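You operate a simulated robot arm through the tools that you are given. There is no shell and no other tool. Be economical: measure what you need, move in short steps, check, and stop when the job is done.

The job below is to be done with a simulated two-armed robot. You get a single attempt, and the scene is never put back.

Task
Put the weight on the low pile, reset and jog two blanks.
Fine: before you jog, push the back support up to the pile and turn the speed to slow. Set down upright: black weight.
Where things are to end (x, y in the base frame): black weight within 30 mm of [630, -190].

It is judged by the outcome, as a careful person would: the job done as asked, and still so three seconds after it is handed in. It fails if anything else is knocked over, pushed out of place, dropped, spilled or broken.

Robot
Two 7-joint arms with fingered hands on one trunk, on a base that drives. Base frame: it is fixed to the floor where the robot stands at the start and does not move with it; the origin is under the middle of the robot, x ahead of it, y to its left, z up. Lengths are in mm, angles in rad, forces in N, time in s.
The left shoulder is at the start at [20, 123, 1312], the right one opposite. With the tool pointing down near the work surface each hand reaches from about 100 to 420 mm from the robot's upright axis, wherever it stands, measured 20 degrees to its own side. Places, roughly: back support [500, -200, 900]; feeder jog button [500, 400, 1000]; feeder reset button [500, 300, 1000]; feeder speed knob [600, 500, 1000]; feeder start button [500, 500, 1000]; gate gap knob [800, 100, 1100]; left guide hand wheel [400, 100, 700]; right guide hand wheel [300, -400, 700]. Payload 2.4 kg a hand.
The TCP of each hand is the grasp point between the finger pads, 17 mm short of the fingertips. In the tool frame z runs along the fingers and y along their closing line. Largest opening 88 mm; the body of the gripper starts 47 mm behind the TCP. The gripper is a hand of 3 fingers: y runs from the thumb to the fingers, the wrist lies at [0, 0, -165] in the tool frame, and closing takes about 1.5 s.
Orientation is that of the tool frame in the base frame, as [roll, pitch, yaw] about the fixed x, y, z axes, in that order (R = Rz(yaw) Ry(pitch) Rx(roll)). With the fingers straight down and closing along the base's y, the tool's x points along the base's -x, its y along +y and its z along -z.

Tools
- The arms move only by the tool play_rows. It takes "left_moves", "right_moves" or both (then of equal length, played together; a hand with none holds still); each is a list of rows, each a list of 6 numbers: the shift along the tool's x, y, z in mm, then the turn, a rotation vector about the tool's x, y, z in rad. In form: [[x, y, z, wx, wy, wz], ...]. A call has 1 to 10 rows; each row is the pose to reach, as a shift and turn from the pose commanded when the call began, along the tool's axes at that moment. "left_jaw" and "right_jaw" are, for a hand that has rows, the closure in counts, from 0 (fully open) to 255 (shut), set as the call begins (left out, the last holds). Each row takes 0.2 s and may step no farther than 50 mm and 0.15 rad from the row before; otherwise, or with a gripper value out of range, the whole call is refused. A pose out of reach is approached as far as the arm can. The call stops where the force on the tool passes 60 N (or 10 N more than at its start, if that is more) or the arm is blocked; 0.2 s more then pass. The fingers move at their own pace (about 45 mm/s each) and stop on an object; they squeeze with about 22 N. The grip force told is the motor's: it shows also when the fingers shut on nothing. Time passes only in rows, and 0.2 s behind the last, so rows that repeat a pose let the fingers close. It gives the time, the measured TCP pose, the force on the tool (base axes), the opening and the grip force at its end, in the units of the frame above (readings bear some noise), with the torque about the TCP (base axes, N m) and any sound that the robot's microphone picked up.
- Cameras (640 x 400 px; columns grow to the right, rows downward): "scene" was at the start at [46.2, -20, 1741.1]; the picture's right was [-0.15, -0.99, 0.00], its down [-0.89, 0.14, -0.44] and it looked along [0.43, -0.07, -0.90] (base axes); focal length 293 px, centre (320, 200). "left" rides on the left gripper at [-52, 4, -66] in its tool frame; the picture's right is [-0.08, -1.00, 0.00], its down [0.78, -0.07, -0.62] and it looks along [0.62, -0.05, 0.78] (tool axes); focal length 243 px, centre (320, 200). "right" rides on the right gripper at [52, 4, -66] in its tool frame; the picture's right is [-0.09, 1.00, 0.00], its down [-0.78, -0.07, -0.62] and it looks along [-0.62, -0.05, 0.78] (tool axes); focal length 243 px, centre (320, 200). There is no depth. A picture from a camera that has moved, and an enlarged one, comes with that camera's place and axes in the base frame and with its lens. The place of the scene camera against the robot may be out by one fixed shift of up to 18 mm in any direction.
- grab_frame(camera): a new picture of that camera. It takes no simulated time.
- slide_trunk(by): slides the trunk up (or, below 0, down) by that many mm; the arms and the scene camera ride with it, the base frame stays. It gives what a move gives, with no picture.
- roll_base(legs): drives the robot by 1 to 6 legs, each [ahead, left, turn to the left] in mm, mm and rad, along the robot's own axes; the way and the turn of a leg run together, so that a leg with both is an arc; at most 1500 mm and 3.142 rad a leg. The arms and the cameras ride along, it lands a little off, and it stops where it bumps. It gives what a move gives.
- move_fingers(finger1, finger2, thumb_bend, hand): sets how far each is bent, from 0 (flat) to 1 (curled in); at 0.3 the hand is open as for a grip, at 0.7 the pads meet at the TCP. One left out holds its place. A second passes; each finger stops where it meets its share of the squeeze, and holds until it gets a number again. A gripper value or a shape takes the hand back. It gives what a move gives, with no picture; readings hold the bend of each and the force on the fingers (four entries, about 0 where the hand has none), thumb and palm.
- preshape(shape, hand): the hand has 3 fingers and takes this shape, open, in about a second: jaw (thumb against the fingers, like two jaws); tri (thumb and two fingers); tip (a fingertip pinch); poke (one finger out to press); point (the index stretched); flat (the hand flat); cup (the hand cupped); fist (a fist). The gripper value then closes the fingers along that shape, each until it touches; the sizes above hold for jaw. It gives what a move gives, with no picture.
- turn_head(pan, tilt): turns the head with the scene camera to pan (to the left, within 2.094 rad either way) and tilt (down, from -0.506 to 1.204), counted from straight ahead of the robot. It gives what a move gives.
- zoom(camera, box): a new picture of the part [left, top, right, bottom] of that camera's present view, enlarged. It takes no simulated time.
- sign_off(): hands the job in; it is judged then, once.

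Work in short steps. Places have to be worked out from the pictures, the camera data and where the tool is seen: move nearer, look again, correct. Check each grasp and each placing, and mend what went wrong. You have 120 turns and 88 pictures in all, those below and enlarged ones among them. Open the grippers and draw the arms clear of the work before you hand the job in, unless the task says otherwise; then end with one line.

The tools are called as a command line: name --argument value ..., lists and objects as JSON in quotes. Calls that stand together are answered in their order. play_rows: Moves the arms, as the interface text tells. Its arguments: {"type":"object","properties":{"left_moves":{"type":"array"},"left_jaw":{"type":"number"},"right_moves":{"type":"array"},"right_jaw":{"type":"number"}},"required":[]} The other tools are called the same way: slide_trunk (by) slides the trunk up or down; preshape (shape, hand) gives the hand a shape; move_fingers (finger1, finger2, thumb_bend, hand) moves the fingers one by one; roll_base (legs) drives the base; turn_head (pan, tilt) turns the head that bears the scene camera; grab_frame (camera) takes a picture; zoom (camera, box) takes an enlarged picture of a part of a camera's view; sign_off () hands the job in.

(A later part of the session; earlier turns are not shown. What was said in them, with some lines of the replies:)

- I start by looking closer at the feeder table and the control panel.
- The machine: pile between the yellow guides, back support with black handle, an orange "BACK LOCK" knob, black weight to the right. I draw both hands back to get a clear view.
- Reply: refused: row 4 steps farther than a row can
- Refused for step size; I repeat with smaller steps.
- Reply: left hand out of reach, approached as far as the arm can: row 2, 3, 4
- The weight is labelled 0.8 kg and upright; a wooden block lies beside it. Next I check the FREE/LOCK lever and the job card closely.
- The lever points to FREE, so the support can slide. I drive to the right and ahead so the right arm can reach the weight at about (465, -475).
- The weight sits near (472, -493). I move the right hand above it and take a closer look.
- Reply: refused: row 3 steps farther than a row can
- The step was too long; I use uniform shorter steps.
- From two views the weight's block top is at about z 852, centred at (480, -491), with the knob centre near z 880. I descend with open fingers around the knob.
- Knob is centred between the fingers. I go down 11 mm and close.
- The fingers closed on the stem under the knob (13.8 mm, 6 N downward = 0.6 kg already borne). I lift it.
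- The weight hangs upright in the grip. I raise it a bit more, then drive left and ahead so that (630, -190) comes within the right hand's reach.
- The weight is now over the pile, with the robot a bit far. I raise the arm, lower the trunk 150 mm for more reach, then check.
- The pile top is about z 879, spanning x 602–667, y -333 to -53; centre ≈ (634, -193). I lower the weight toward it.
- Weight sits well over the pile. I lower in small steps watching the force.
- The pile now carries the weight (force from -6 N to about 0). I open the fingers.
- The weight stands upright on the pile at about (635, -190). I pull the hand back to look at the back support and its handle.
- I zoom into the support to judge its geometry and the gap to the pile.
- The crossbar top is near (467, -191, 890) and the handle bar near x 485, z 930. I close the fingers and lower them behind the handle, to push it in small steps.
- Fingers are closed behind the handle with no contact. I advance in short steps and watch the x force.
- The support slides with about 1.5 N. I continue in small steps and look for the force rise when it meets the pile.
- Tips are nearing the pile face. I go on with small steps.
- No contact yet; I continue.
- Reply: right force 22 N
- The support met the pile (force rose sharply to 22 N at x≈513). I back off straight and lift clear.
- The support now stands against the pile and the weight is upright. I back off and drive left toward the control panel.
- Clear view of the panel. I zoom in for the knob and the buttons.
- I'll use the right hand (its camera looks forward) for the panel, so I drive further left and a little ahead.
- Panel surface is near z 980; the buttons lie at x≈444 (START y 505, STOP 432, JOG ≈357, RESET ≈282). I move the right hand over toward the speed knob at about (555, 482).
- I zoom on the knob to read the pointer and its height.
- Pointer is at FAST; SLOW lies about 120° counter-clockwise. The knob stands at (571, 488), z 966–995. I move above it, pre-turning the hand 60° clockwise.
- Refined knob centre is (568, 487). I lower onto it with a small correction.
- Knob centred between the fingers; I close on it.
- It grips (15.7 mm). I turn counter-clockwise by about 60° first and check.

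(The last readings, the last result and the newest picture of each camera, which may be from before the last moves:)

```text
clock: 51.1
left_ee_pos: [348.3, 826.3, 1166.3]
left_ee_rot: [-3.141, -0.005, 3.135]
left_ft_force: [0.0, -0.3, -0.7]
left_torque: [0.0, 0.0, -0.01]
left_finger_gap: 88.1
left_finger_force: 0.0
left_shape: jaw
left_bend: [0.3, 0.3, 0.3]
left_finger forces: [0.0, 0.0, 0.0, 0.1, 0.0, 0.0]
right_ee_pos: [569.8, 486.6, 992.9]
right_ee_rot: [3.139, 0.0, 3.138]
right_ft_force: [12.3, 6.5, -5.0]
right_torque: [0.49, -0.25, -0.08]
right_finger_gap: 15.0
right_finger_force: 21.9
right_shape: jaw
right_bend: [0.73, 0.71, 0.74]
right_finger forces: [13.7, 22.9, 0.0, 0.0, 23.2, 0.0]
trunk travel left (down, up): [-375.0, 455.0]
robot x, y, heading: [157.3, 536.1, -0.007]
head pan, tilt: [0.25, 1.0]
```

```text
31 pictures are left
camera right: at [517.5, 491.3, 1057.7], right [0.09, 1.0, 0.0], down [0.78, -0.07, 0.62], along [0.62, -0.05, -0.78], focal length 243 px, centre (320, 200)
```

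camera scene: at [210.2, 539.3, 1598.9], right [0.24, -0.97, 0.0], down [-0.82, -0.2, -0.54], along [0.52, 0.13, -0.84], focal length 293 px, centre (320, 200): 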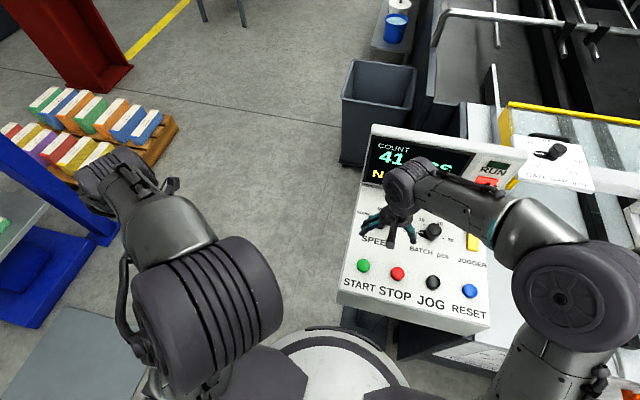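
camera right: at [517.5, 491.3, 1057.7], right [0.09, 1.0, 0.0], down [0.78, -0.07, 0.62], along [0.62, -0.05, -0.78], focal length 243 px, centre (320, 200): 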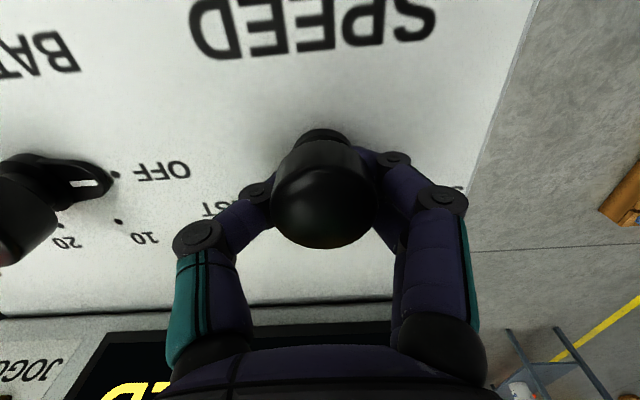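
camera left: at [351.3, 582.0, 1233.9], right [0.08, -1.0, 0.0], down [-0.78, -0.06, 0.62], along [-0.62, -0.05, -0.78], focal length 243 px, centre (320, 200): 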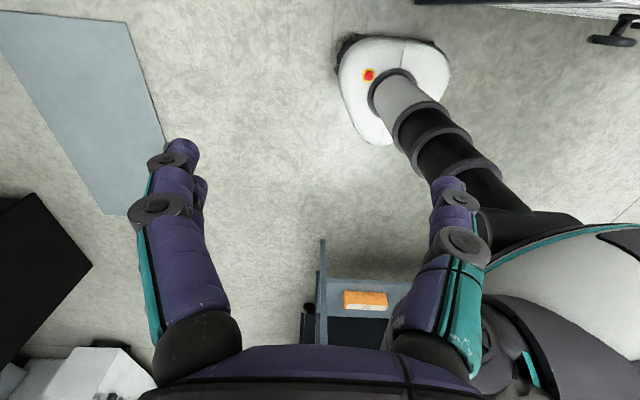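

Pointer has left FAST. I continue the other 60°.

play_rows --right_moves '[[0, 0, 0, 0, 0, -0.13], [0, 0, 0, 0, 0, -0.26], [0, 0, 0, 0, 0, -0.39], [0, 0, 0, 0, 0, -0.52], [0, 0, 0, 0, 0, -0.65], [0, 0, 0, 0, 0, -0.78], [0, 0, 0, 0, 0, -0.91], [0, 0, 0, 0, 0, -1.05]]'

grab_frame --camera "right"

```text
clock: 52.9
left_ee_pos: [349.3, 830.9, 1164.9]
left_ee_rot: [-3.136, -0.002, 3.137]
left_ft_force: [-0.4, -0.5, 1.1]
left_torque: [0.02, -0.02, 0.04]
left_finger_gap: 87.8
left_finger_force: 0.0
left_shape: jaw
left_bend: [0.3, 0.3, 0.3]
left_finger forces: [0.1, 0.0, 0.0, 0.1, 0.0, 0.0]
right_ee_pos: [570.0, 491.0, 992.1]
right_ee_rot: [-3.141, 0.0, -2.094]
right_ft_force: [12.2, 32.4, -1.5]
right_torque: [0.77, 0.19, -0.33]
right_finger_gap: 15.4
right_finger_force: 21.7
right_shape: jaw
right_bend: [0.73, 0.72, 0.74]
right_finger forces: [13.0, 36.8, 0.0, 0.1, 23.5, 0.0]
trunk travel left (down, up): [-375.0, 455.0]
robot x, y, heading: [159.6, 530.5, -0.013]
head pan, tilt: [0.25, 1.0]
```

```text
30 pictures are left
camera right: at [539.1, 447.7, 1057.4], right [-0.82, 0.57, 0.0], down [0.45, 0.64, 0.62], along [0.35, 0.51, -0.78], focal length 243 px, centre (320, 200)
```

right: 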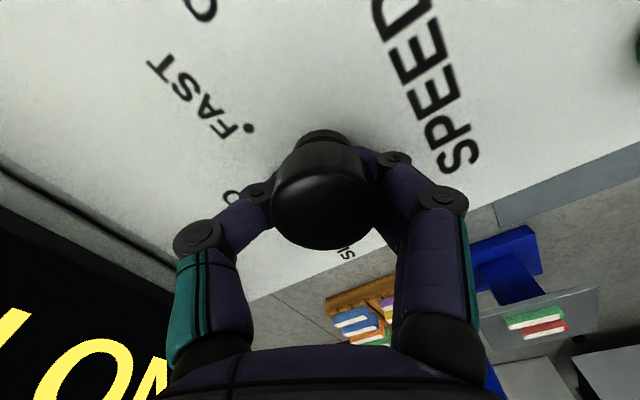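

Turned about 120° total. I open the fingers, lift, and check the pointer.

play_rows --right_moves '[[0, 0, 0, 0, 0, 0], [0, 0, 0, 0, 0, 0], [0, 0, 0, 0, 0, 0], [0, 0, 0, 0, 0, 0], [0, 0, 0, 0, 0, 0], [0, 0, 0, 0, 0, 0], [0, 0, 0, 0, 0, 0], [0, 0, -10, 0, 0, 0], [0, 0, -40, 0, 0, 0], [0, 0, -70, 0, 0, 0]]' --right_jaw 0

grab_frame --camera "right"

```text
clock: 55.1
left_ee_pos: [347.0, 824.7, 1166.7]
left_ee_rot: [-3.14, 0.0, 3.137]
left_ft_force: [0.1, 0.8, -0.1]
left_torque: [0.02, -0.03, -0.01]
left_finger_gap: 88.3
left_finger_force: 0.0
left_shape: jaw
left_bend: [0.3, 0.3, 0.3]
left_finger forces: [0.0, 0.0, 0.0, 0.0, 0.0, 0.0]
right_ee_pos: [566.9, 485.0, 1063.0]
right_ee_rot: [-3.141, 0.001, -2.095]
right_ft_force: [-0.4, 1.1, 0.4]
right_torque: [0.0, 0.0, -0.01]
right_finger_gap: 88.2
right_finger_force: 0.0
right_shape: jaw
right_bend: [0.3, 0.3, 0.3]
right_finger forces: [0.1, 0.0, 0.1, 0.1, 0.0, 0.1]
trunk travel left (down, up): [-375.0, 455.0]
robot x, y, heading: [154.5, 528.6, -0.01]
head pan, tilt: [0.25, 1.0]
```

```text
29 pictures are left
camera right: at [537.3, 441.8, 1127.8], right [-0.82, 0.57, 0.0], down [0.45, 0.64, 0.62], along [0.36, 0.51, -0.78], focal length 243 px, centre (320, 200)
```

right: 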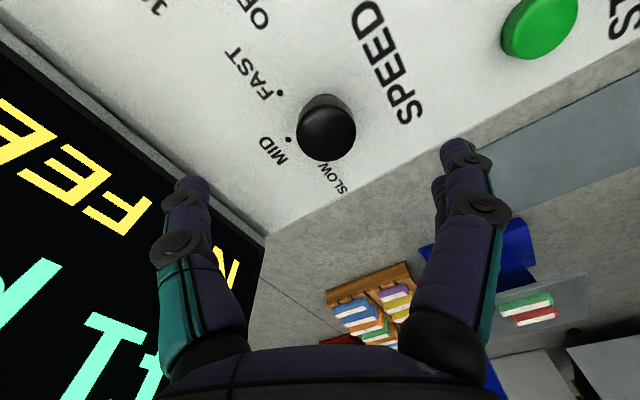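

The pointer is hidden behind the knob. I turn the hand back and draw off for a clear look.

play_rows --right_moves '[[13, 4, -5, 0, 0, 0.13], [26, 8, -10, 0, 0, 0.26], [39, 12, -15, 0, 0, 0.39], [52, 16, -20, 0, 0, 0.52], [65, 19, -25, 0, 0, 0.65], [80, 23, -25, 0, 0, 0.78], [95, 26, -25, 0, 0, 0.92], [109, 29, -25, 0, 0, 1.05]]'

grab_frame --camera "right"

zoom --camera "scene" --box '[330, 110, 530, 330]'

```text
clock: 56.9
left_ee_pos: [346.5, 826.4, 1167.9]
left_ee_rot: [-3.141, 0.001, 3.136]
left_ft_force: [-0.4, -0.5, -0.1]
left_torque: [0.0, 0.01, 0.02]
left_finger_gap: 88.0
left_finger_force: 0.1
left_shape: jaw
left_bend: [0.3, 0.3, 0.3]
left_finger forces: [0.1, 0.1, 0.0, 0.1, 0.1, 0.1]
right_ee_pos: [487.9, 405.5, 1087.6]
right_ee_rot: [3.141, 0.0, 3.133]
right_ft_force: [-0.5, -0.4, 0.1]
right_torque: [0.02, 0.01, 0.01]
right_finger_gap: 87.9
right_finger_force: 0.0
right_shape: jaw
right_bend: [0.3, 0.3, 0.3]
right_finger forces: [0.0, 0.0, 0.1, 0.1, 0.0, 0.1]
trunk travel left (down, up): [-375.0, 455.0]
robot x, y, heading: [153.6, 532.6, -0.007]
head pan, tilt: [0.25, 1.0]
```

```text
28 pictures are left
camera right: at [435.0, 410.4, 1153.1], right [0.09, 1.0, 0.0], down [0.78, -0.07, 0.62], along [0.62, -0.06, -0.78], focal length 243 px, centre (320, 200)
```

right: 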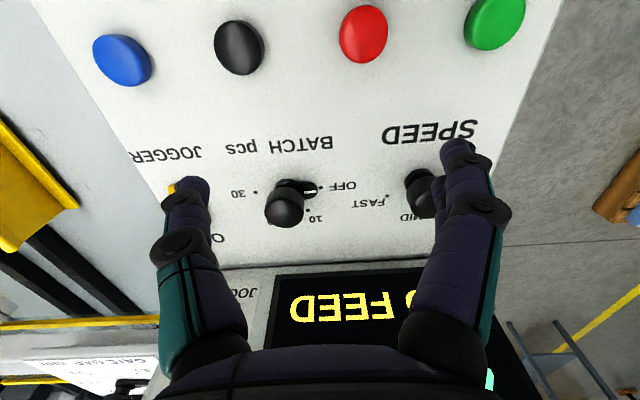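

```text
1.82 times, centred on (430, 220) of scene
camera zoom: at [209.8, 539.1, 1598.9], right [0.24, -0.97, 0.0], down [-0.82, -0.2, -0.54], along [0.52, 0.13, -0.84], focal length 532 px, centre (120, 164)
```

zoom: 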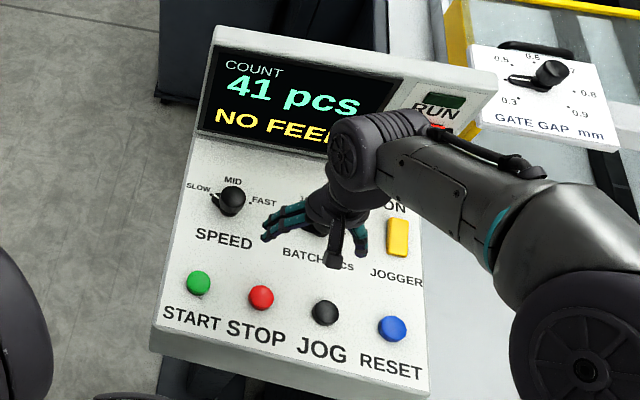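

zoom --camera "scene" --box '[350, 190, 430, 250]'

```text
6.67 times, centred on (390, 220) of scene
camera zoom: at [209.8, 539.1, 1598.9], right [0.24, -0.97, 0.0], down [-0.82, -0.2, -0.54], along [0.52, 0.13, -0.84], focal length 1950 px, centre (-147, 67)
```

zoom: 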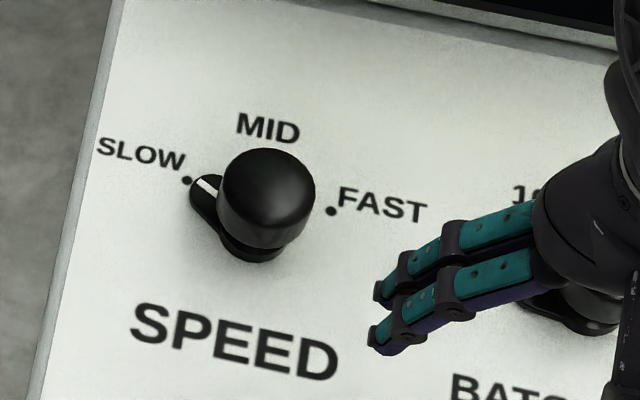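

The pointer is exactly at SLOW. Now I make a poking finger and move above RESET at (449, 280).

preshape --hand "right" --shape "poke"

play_rows --right_moves '[[8, -35, 0, 0, 0, 0], [18, -70, 0, 0, 0, 0], [28, -100, 5, 0, 0, 0], [39, -124, 12, 0, 0, 0], [39, -124, 25, 0, 0, 0]]'

grab_frame --camera "right"

```text
clock: 57.8
left_ee_pos: [347.3, 826.0, 1167.0]
left_ee_rot: [-3.14, 0.001, 3.137]
left_ft_force: [0.2, -0.8, -0.6]
left_torque: [0.01, -0.03, -0.02]
left_finger_gap: 87.9
left_finger_force: 0.1
left_shape: jaw
left_bend: [0.3, 0.3, 0.3]
left_finger forces: [0.0, 0.1, 0.1, 0.1, 0.0, 0.0]
right_ee_pos: [487.7, 405.0, 1088.3]
right_ee_rot: [-3.141, 0.002, 3.137]
right_ft_force: [0.3, 0.1, 0.3]
right_torque: [0.04, -0.01, 0.01]
right_finger_gap: 0.0
right_finger_force: 0.0
right_shape: poke
right_bend: [1.0, 1.0, 0.45]
right_finger forces: [0.0, 0.0, 0.0, 0.0, 0.0, 0.1]
trunk travel left (down, up): [-375.0, 455.0]
robot x, y, heading: [158.0, 533.8, -0.007]
head pan, tilt: [0.25, 1.0]
```

```text
clock: 59.0
left_ee_pos: [348.0, 825.9, 1168.1]
left_ee_rot: [-3.14, -0.002, 3.136]
left_ft_force: [0.1, -0.5, 0.2]
left_torque: [0.02, 0.02, 0.0]
left_finger_gap: 87.9
left_finger_force: 0.0
left_shape: jaw
left_bend: [0.3, 0.3, 0.3]
left_finger forces: [0.1, 0.0, 0.1, 0.0, 0.1, 0.0]
right_ee_pos: [447.4, 281.3, 1064.1]
right_ee_rot: [3.14, 0.0, 3.136]
right_ft_force: [0.0, -0.2, 0.1]
right_torque: [0.02, -0.01, 0.01]
right_finger_gap: 0.1
right_finger_force: 0.1
right_shape: poke
right_bend: [1.0, 1.0, 0.45]
right_finger forces: [0.1, 0.1, 0.0, 0.1, 0.0, 0.0]
trunk travel left (down, up): [-375.0, 455.0]
robot x, y, heading: [155.4, 530.8, -0.007]
head pan, tilt: [0.25, 1.0]
```

```text
25 pictures are left
camera right: at [395.6, 286.3, 1128.5], right [0.09, 1.0, 0.0], down [0.78, -0.07, 0.62], along [0.62, -0.06, -0.78], focal length 243 px, centre (320, 200)
```

right: 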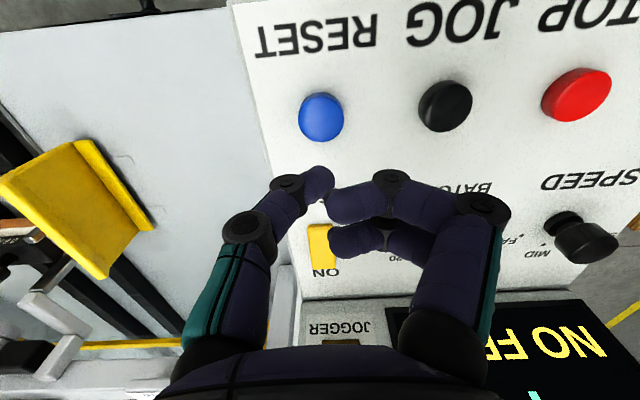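

The thumb is the poking digit, its tip directly below the TCP and over RESET. I lower toward the button top (z ≈ 975).

play_rows --right_moves '[[-2, 0, 30, 0, 0, 0], [-2, 0, 55, 0, 0, 0], [-2, 0, 64, 0, 0, 0], [-2, 0, 68, 0, 0, 0]]'

grab_frame --camera "right"

```text
clock: 60.0
left_ee_pos: [346.8, 827.1, 1168.0]
left_ee_rot: [-3.14, 0.0, 3.137]
left_ft_force: [-0.4, -0.2, -0.1]
left_torque: [0.05, 0.01, -0.01]
left_finger_gap: 88.0
left_finger_force: 0.1
left_shape: jaw
left_bend: [0.3, 0.3, 0.3]
left_finger forces: [0.1, 0.1, 0.0, 0.0, 0.0, 0.1]
right_ee_pos: [450.1, 281.9, 995.4]
right_ee_rot: [3.14, 0.004, 3.136]
right_ft_force: [-0.9, -0.9, 3.9]
right_torque: [-0.01, -0.01, 0.01]
right_finger_gap: 0.2
right_finger_force: 0.0
right_shape: poke
right_bend: [1.0, 1.0, 0.45]
right_finger forces: [0.0, 0.1, 0.1, 0.0, 4.0, 0.0]
trunk travel left (down, up): [-375.0, 455.0]
robot x, y, heading: [158.1, 533.8, -0.007]
head pan, tilt: [0.25, 1.0]
heard: click
```

```text
24 pictures are left
camera right: at [397.3, 286.5, 1060.4], right [0.09, 1.0, 0.0], down [0.78, -0.07, 0.62], along [0.62, -0.06, -0.78], focal length 243 px, centre (320, 200)
```

right: 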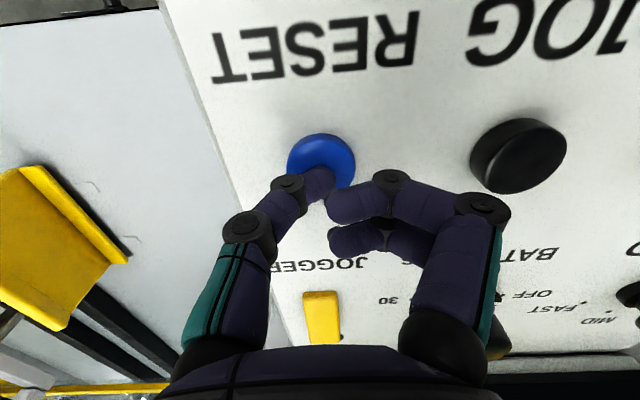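

A click was heard. I lift and check the display.

play_rows --right_moves '[[0, 0, -10, 0, 0, 0], [0, 0, -40, 0, 0, 0]]'

zoom --camera "scene" --box '[330, 110, 530, 330]'

```text
clock: 60.6
left_ee_pos: [346.1, 825.5, 1166.8]
left_ee_rot: [-3.14, 0.0, 3.138]
left_ft_force: [0.0, -0.8, 0.4]
left_torque: [0.0, 0.02, 0.0]
left_finger_gap: 87.9
left_finger_force: 0.0
left_shape: jaw
left_bend: [0.3, 0.3, 0.3]
left_finger forces: [0.0, 0.1, 0.0, 0.0, 0.1, 0.0]
right_ee_pos: [449.7, 282.1, 1036.2]
right_ee_rot: [3.141, 0.001, 3.136]
right_ft_force: [-0.1, -0.5, 0.2]
right_torque: [0.02, -0.02, -0.01]
right_finger_gap: 0.0
right_finger_force: 0.1
right_shape: poke
right_bend: [1.0, 1.0, 0.45]
right_finger forces: [0.1, 0.1, 0.0, 0.0, 0.1, 0.0]
trunk travel left (down, up): [-375.0, 455.0]
robot x, y, heading: [158.7, 534.1, -0.007]
head pan, tilt: [0.25, 1.0]
```

```text
1.82 times, centred on (430, 220) of scene
camera zoom: at [209.6, 539.3, 1598.9], right [0.24, -0.97, 0.0], down [-0.82, -0.2, -0.54], along [0.52, 0.13, -0.84], focal length 532 px, centre (120, 164)
```

zoom: 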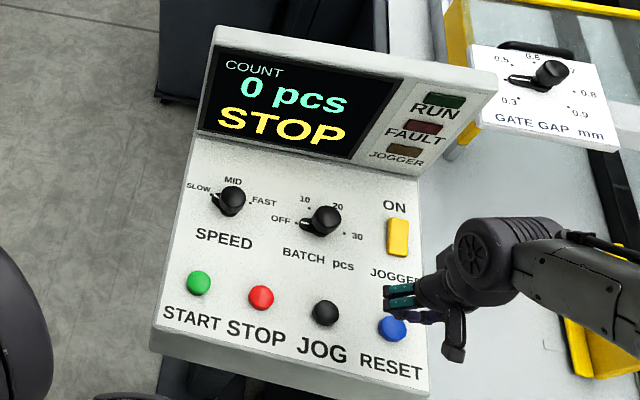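

Fault cleared: 0 pcs, STOP. I move over JOG (450, 357) and press once briefly.

play_rows --right_moves '[[0, 40, 0, 0, 0, 0], [0, 75, 0, 0, 0, 0], [0, 75, 25, 0, 0, 0], [0, 75, 35, 0, 0, 0], [0, 75, 41, 0, 0, 0], [0, 75, 25, 0, 0, 0], [0, 75, 5, 0, 0, 0]]'

zoom --camera "scene" --box '[330, 110, 530, 330]'

```text
clock: 62.2
left_ee_pos: [346.2, 824.9, 1167.6]
left_ee_rot: [-3.139, 0.002, 3.137]
left_ft_force: [-0.6, -0.3, -0.5]
left_torque: [0.01, -0.01, 0.01]
left_finger_gap: 87.7
left_finger_force: 0.0
left_shape: jaw
left_bend: [0.3, 0.3, 0.3]
left_finger forces: [0.0, 0.1, 0.0, 0.0, 0.0, 0.0]
right_ee_pos: [449.5, 357.2, 1031.0]
right_ee_rot: [3.141, 0.0, 3.136]
right_ft_force: [0.3, 0.1, -0.3]
right_torque: [-0.02, -0.01, 0.05]
right_finger_gap: 0.2
right_finger_force: 0.1
right_shape: poke
right_bend: [1.0, 1.0, 0.45]
right_finger forces: [0.0, 0.1, 0.0, 0.0, 0.0, 0.0]
trunk travel left (down, up): [-375.0, 455.0]
robot x, y, heading: [155.5, 532.7, -0.007]
head pan, tilt: [0.25, 1.0]
heard: click
```

```text
1.82 times, centred on (430, 220) of scene
camera zoom: at [209.9, 539.2, 1598.9], right [0.24, -0.97, 0.0], down [-0.82, -0.2, -0.54], along [0.52, 0.13, -0.84], focal length 532 px, centre (120, 164)
```

zoom: 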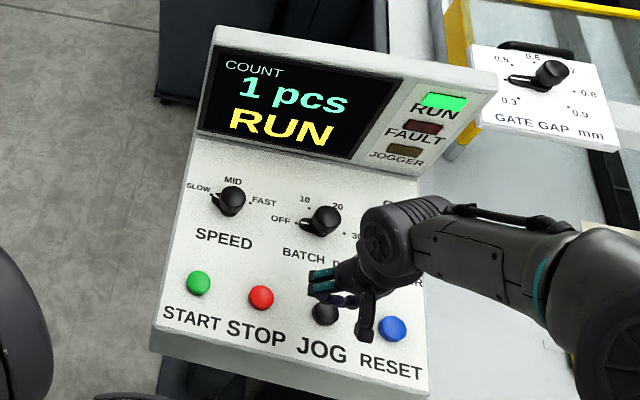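

Count 1, still running. I wait briefly, then check.

play_rows --right_moves '[[0, 0, 0, 0, 0, 0], [0, 0, 0, 0, 0, 0], [0, 0, 0, 0, 0, 0], [0, 0, 0, 0, 0, 0], [0, 0, 0, 0, 0, 0], [0, 0, 0, 0, 0, 0], [0, 0, 0, 0, 0, 0], [0, 0, 0, 0, 0, 0], [0, 0, 0, 0, 0, 0], [0, 0, 0, 0, 0, 0]]'

grab_frame --camera "scene"

```text
clock: 64.4
left_ee_pos: [346.1, 825.5, 1167.6]
left_ee_rot: [-3.139, 0.0, 3.137]
left_ft_force: [-0.5, 0.9, 0.1]
left_torque: [-0.04, -0.03, 0.01]
left_finger_gap: 88.1
left_finger_force: 0.0
left_shape: jaw
left_bend: [0.3, 0.3, 0.3]
left_finger forces: [0.1, 0.1, 0.0, 0.1, 0.1, 0.1]
right_ee_pos: [450.4, 356.8, 1031.9]
right_ee_rot: [-3.141, 0.0, 3.136]
right_ft_force: [0.4, -0.2, 0.3]
right_torque: [-0.03, -0.02, -0.03]
right_finger_gap: 0.0
right_finger_force: 0.1
right_shape: poke
right_bend: [1.0, 1.0, 0.45]
right_finger forces: [0.0, 0.0, 0.0, 0.1, 0.0, 0.0]
trunk travel left (down, up): [-375.0, 455.0]
robot x, y, heading: [155.8, 531.7, -0.006]
head pan, tilt: [0.25, 1.0]
```

```text
21 pictures are left
camera scene: at [210.1, 539.2, 1598.9], right [0.24, -0.97, 0.0], down [-0.82, -0.2, -0.54], along [0.52, 0.13, -0.84], focal length 293 px, centre (320, 200)
```

scene: 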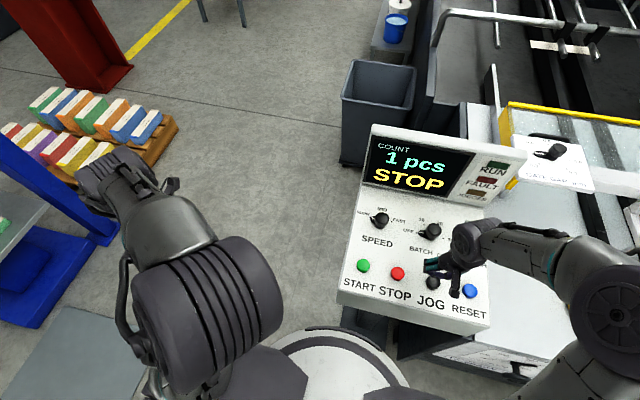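

One blank fed, feeder stopped at 1 pcs. I press JOG a second time.

play_rows --right_moves '[[0, 0, 20, 0, 0, 0], [0, 0, 30, 0, 0, 0], [0, 0, 36, 0, 0, 0], [0, 0, 20, 0, 0, 0], [0, 0, 0, 0, 0, 0], [0, 0, -30, 0, 0, 0], [0, 0, -60, 0, 0, 0], [0, 0, -60, 0, 0, 0], [0, 0, -60, 0, 0, 0], [0, 0, -60, 0, 0, 0]]'

play_rows --right_moves '[[20, 0, 0, 0, 0, 0], [40, 0, 0, 0, 0, 0], [60, 0, 0, 0, 0, 0], [80, 0, 0, 0, 0, 0], [100, 0, 0, 0, 0, 0], [100, 0, 0, 0, 0, 0], [100, 0, 0, 0, 0, 0]]'

zoom --camera "scene" --box '[330, 110, 530, 330]'

```text
clock: 66.6
left_ee_pos: [346.9, 825.7, 1168.2]
left_ee_rot: [-3.141, -0.001, 3.136]
left_ft_force: [-0.3, -0.8, 0.4]
left_torque: [-0.03, -0.02, 0.01]
left_finger_gap: 88.0
left_finger_force: 0.2
left_shape: jaw
left_bend: [0.3, 0.3, 0.3]
left_finger forces: [0.0, 0.1, 0.0, 0.0, 0.0, 0.0]
right_ee_pos: [451.1, 358.4, 1089.5]
right_ee_rot: [3.141, 0.0, 3.136]
right_ft_force: [0.2, 0.7, -0.2]
right_torque: [0.03, 0.0, 0.03]
right_finger_gap: 0.1
right_finger_force: 0.1
right_shape: poke
right_bend: [1.0, 1.0, 0.45]
right_finger forces: [0.1, 0.0, 0.0, 0.0, 0.0, 0.1]
trunk travel left (down, up): [-375.0, 455.0]
robot x, y, heading: [160.1, 531.5, -0.003]
head pan, tilt: [0.25, 1.0]
heard: click
```

```text
clock: 68.2
left_ee_pos: [346.8, 825.7, 1167.3]
left_ee_rot: [-3.14, 0.0, 3.139]
left_ft_force: [-0.3, 0.5, -0.6]
left_torque: [0.0, 0.0, 0.0]
left_finger_gap: 87.5
left_finger_force: 0.1
left_shape: jaw
left_bend: [0.3, 0.3, 0.3]
left_finger forces: [0.0, 0.0, 0.1, 0.0, 0.0, 0.0]
right_ee_pos: [349.8, 356.8, 1090.5]
right_ee_rot: [-3.141, -0.001, 3.135]
right_ft_force: [0.3, 0.3, 0.2]
right_torque: [0.04, -0.02, 0.02]
right_finger_gap: 0.0
right_finger_force: 0.1
right_shape: poke
right_bend: [1.0, 1.0, 0.45]
right_finger forces: [0.0, 0.0, 0.0, 0.0, 0.0, 0.1]
trunk travel left (down, up): [-375.0, 455.0]
robot x, y, heading: [154.3, 535.7, -0.006]
head pan, tilt: [0.25, 1.0]
```

```text
1.82 times, centred on (430, 220) of scene
camera zoom: at [209.9, 539.0, 1598.9], right [0.24, -0.97, 0.0], down [-0.82, -0.2, -0.54], along [0.52, 0.13, -0.84], focal length 532 px, centre (120, 164)
```

zoom: 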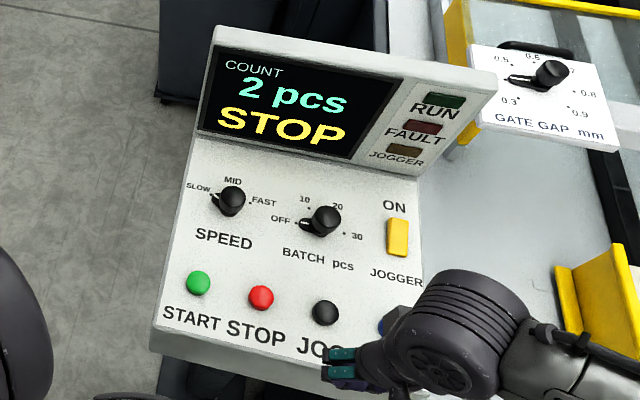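

2 pcs, stopped, no fault. I open the right hand and look over at the pile and weight for a last check.

preshape --hand "right" --shape "jaw"

turn_head --pan -0.9 --tilt 0.85

grab_frame --camera "scene"

```text
clock: 69.1
left_ee_pos: [346.1, 825.7, 1168.2]
left_ee_rot: [-3.141, 0.001, 3.136]
left_ft_force: [-0.2, 0.3, 0.7]
left_torque: [-0.02, -0.01, -0.03]
left_finger_gap: 88.1
left_finger_force: 0.2
left_shape: jaw
left_bend: [0.3, 0.3, 0.3]
left_finger forces: [0.0, 0.0, 0.1, 0.0, 0.0, 0.1]
right_ee_pos: [350.4, 357.7, 1090.4]
right_ee_rot: [3.141, -0.001, 3.136]
right_ft_force: [-0.3, 0.9, -0.5]
right_torque: [-0.01, 0.0, 0.01]
right_finger_gap: 88.1
right_finger_force: 0.2
right_shape: jaw
right_bend: [0.3, 0.3, 0.3]
right_finger forces: [0.0, 0.0, 0.0, 0.0, 0.0, 0.0]
trunk travel left (down, up): [-375.0, 455.0]
robot x, y, heading: [154.7, 531.0, -0.005]
head pan, tilt: [0.25, 1.0]
```

```text
clock: 70.5
left_ee_pos: [346.9, 825.6, 1166.4]
left_ee_rot: [-3.14, -0.001, 3.136]
left_ft_force: [-0.2, -0.2, -0.6]
left_torque: [-0.01, 0.0, 0.02]
left_finger_gap: 87.8
left_finger_force: 0.1
left_shape: jaw
left_bend: [0.3, 0.3, 0.3]
left_finger forces: [0.0, 0.0, 0.0, 0.1, 0.0, 0.0]
right_ee_pos: [349.1, 357.9, 1089.7]
right_ee_rot: [-3.141, 0.0, 3.137]
right_ft_force: [0.7, -0.2, 0.4]
right_torque: [0.01, 0.01, 0.01]
right_finger_gap: 87.9
right_finger_force: 0.0
right_shape: jaw
right_bend: [0.3, 0.3, 0.3]
right_finger forces: [0.1, 0.0, 0.1, 0.0, 0.1, 0.0]
trunk travel left (down, up): [-375.0, 455.0]
robot x, y, heading: [158.0, 532.1, -0.007]
head pan, tilt: [-0.901, 0.85]
```

```text
19 pictures are left
camera scene: at [190.6, 460.8, 1610.0], right [-0.79, -0.62, 0.0], down [-0.46, 0.59, -0.66], along [0.41, -0.52, -0.75], focal length 293 px, centre (320, 200)
```

scene: 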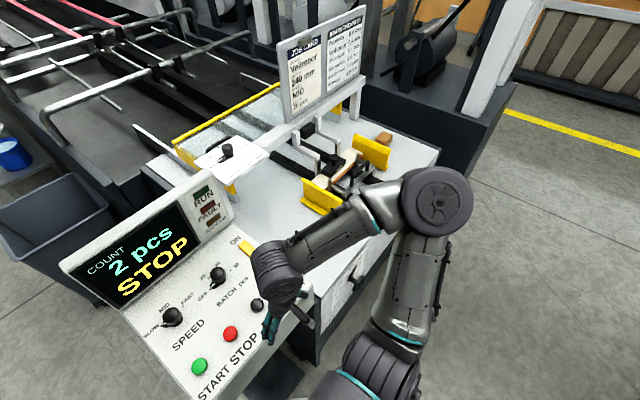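

The arm hides the pile; I back off and drive right for a clear view.

roll_base --legs '[[-120, 0, 0], [0, -480, 0]]'

turn_head --pan -0.3 --tilt 0.95

grab_frame --camera "scene"

```text
clock: 74.1
left_ee_pos: [224.9, 351.9, 1165.9]
left_ee_rot: [-3.14, 0.001, 3.137]
left_ft_force: [-0.2, -0.2, 1.1]
left_torque: [0.0, 0.0, 0.02]
left_finger_gap: 88.0
left_finger_force: 0.0
left_shape: jaw
left_bend: [0.3, 0.3, 0.3]
left_finger forces: [0.1, 0.0, 0.0, 0.0, 0.0, 0.0]
right_ee_pos: [229.9, -116.4, 1090.6]
right_ee_rot: [-3.141, -0.001, 3.138]
right_ft_force: [-0.3, -0.2, -0.9]
right_torque: [0.0, -0.02, 0.01]
right_finger_gap: 88.1
right_finger_force: 0.1
right_shape: jaw
right_bend: [0.3, 0.3, 0.3]
right_finger forces: [0.0, 0.1, 0.1, 0.1, 0.0, 0.0]
trunk travel left (down, up): [-375.0, 455.0]
robot x, y, heading: [33.3, 57.0, -0.005]
head pan, tilt: [-0.901, 0.85]
```

```text
clock: 75.1
left_ee_pos: [224.2, 350.9, 1166.7]
left_ee_rot: [-3.14, 0.0, 3.137]
left_ft_force: [-0.3, 0.2, -0.2]
left_torque: [-0.01, -0.02, 0.02]
left_finger_gap: 87.9
left_finger_force: 0.1
left_shape: jaw
left_bend: [0.3, 0.3, 0.3]
left_finger forces: [0.0, 0.0, 0.0, 0.0, 0.1, 0.0]
right_ee_pos: [229.4, -116.3, 1090.3]
right_ee_rot: [-3.141, 0.001, 3.138]
right_ft_force: [0.4, -0.1, -0.2]
right_torque: [0.02, 0.0, 0.02]
right_finger_gap: 87.9
right_finger_force: 0.1
right_shape: jaw
right_bend: [0.3, 0.3, 0.3]
right_finger forces: [0.1, 0.0, 0.1, 0.0, 0.0, 0.0]
trunk travel left (down, up): [-375.0, 455.0]
robot x, y, heading: [34.7, 63.4, -0.009]
head pan, tilt: [-0.3, 0.949]
```

```text
18 pictures are left
camera scene: at [89.9, 26.2, 1602.5], right [-0.3, -0.95, 0.0], down [-0.78, 0.24, -0.58], along [0.56, -0.17, -0.81], focal length 293 px, centre (320, 200)
```

scene: 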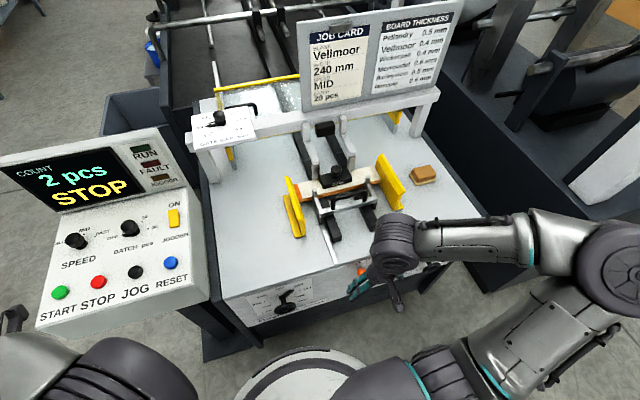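

zoom --camera "scene" --box '[270, 110, 450, 250]'

zoom --camera "right" --box '[120, 60, 480, 300]'

```text
2.86 times, centred on (360, 180) of scene
camera zoom: at [89.9, 26.2, 1602.5], right [-0.3, -0.95, 0.0], down [-0.78, 0.24, -0.58], along [0.56, -0.17, -0.81], focal length 836 px, centre (206, 257)
```

zoom: 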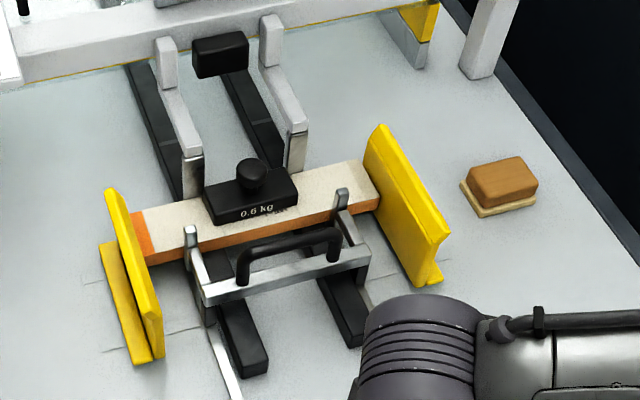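

```text
1.67 times, centred on (300, 180) of right
camera zoom: at [176.3, -111.8, 1155.3], right [0.09, 1.0, 0.0], down [0.78, -0.07, 0.62], along [0.62, -0.05, -0.78], focal length 404 px, centre (353, 233)
```

zoom: 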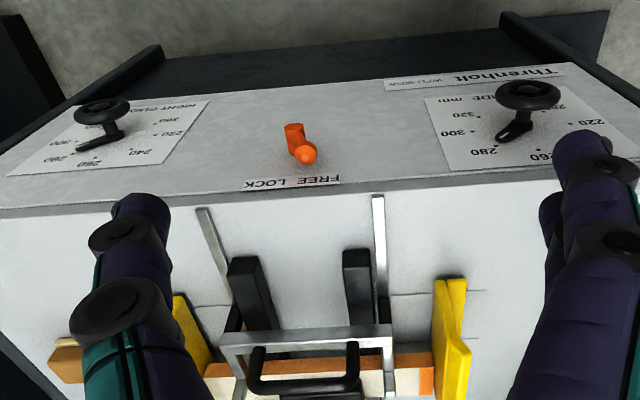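

The weight stands upright on the pile, the support is against it, speed is at SLOW, and the display reads 2 pcs STOP with no fault. The hands are open and clear of the machine, so I hand in.

sign_off

```text
The job is handed in.
```

The black weight is upright on the low pile at about (634, -191). With the back support pushed up to the pile and the speed turned to SLOW, I reset the feeder and jogged two blanks; it now reads 2 pcs, STOP, with no fault.
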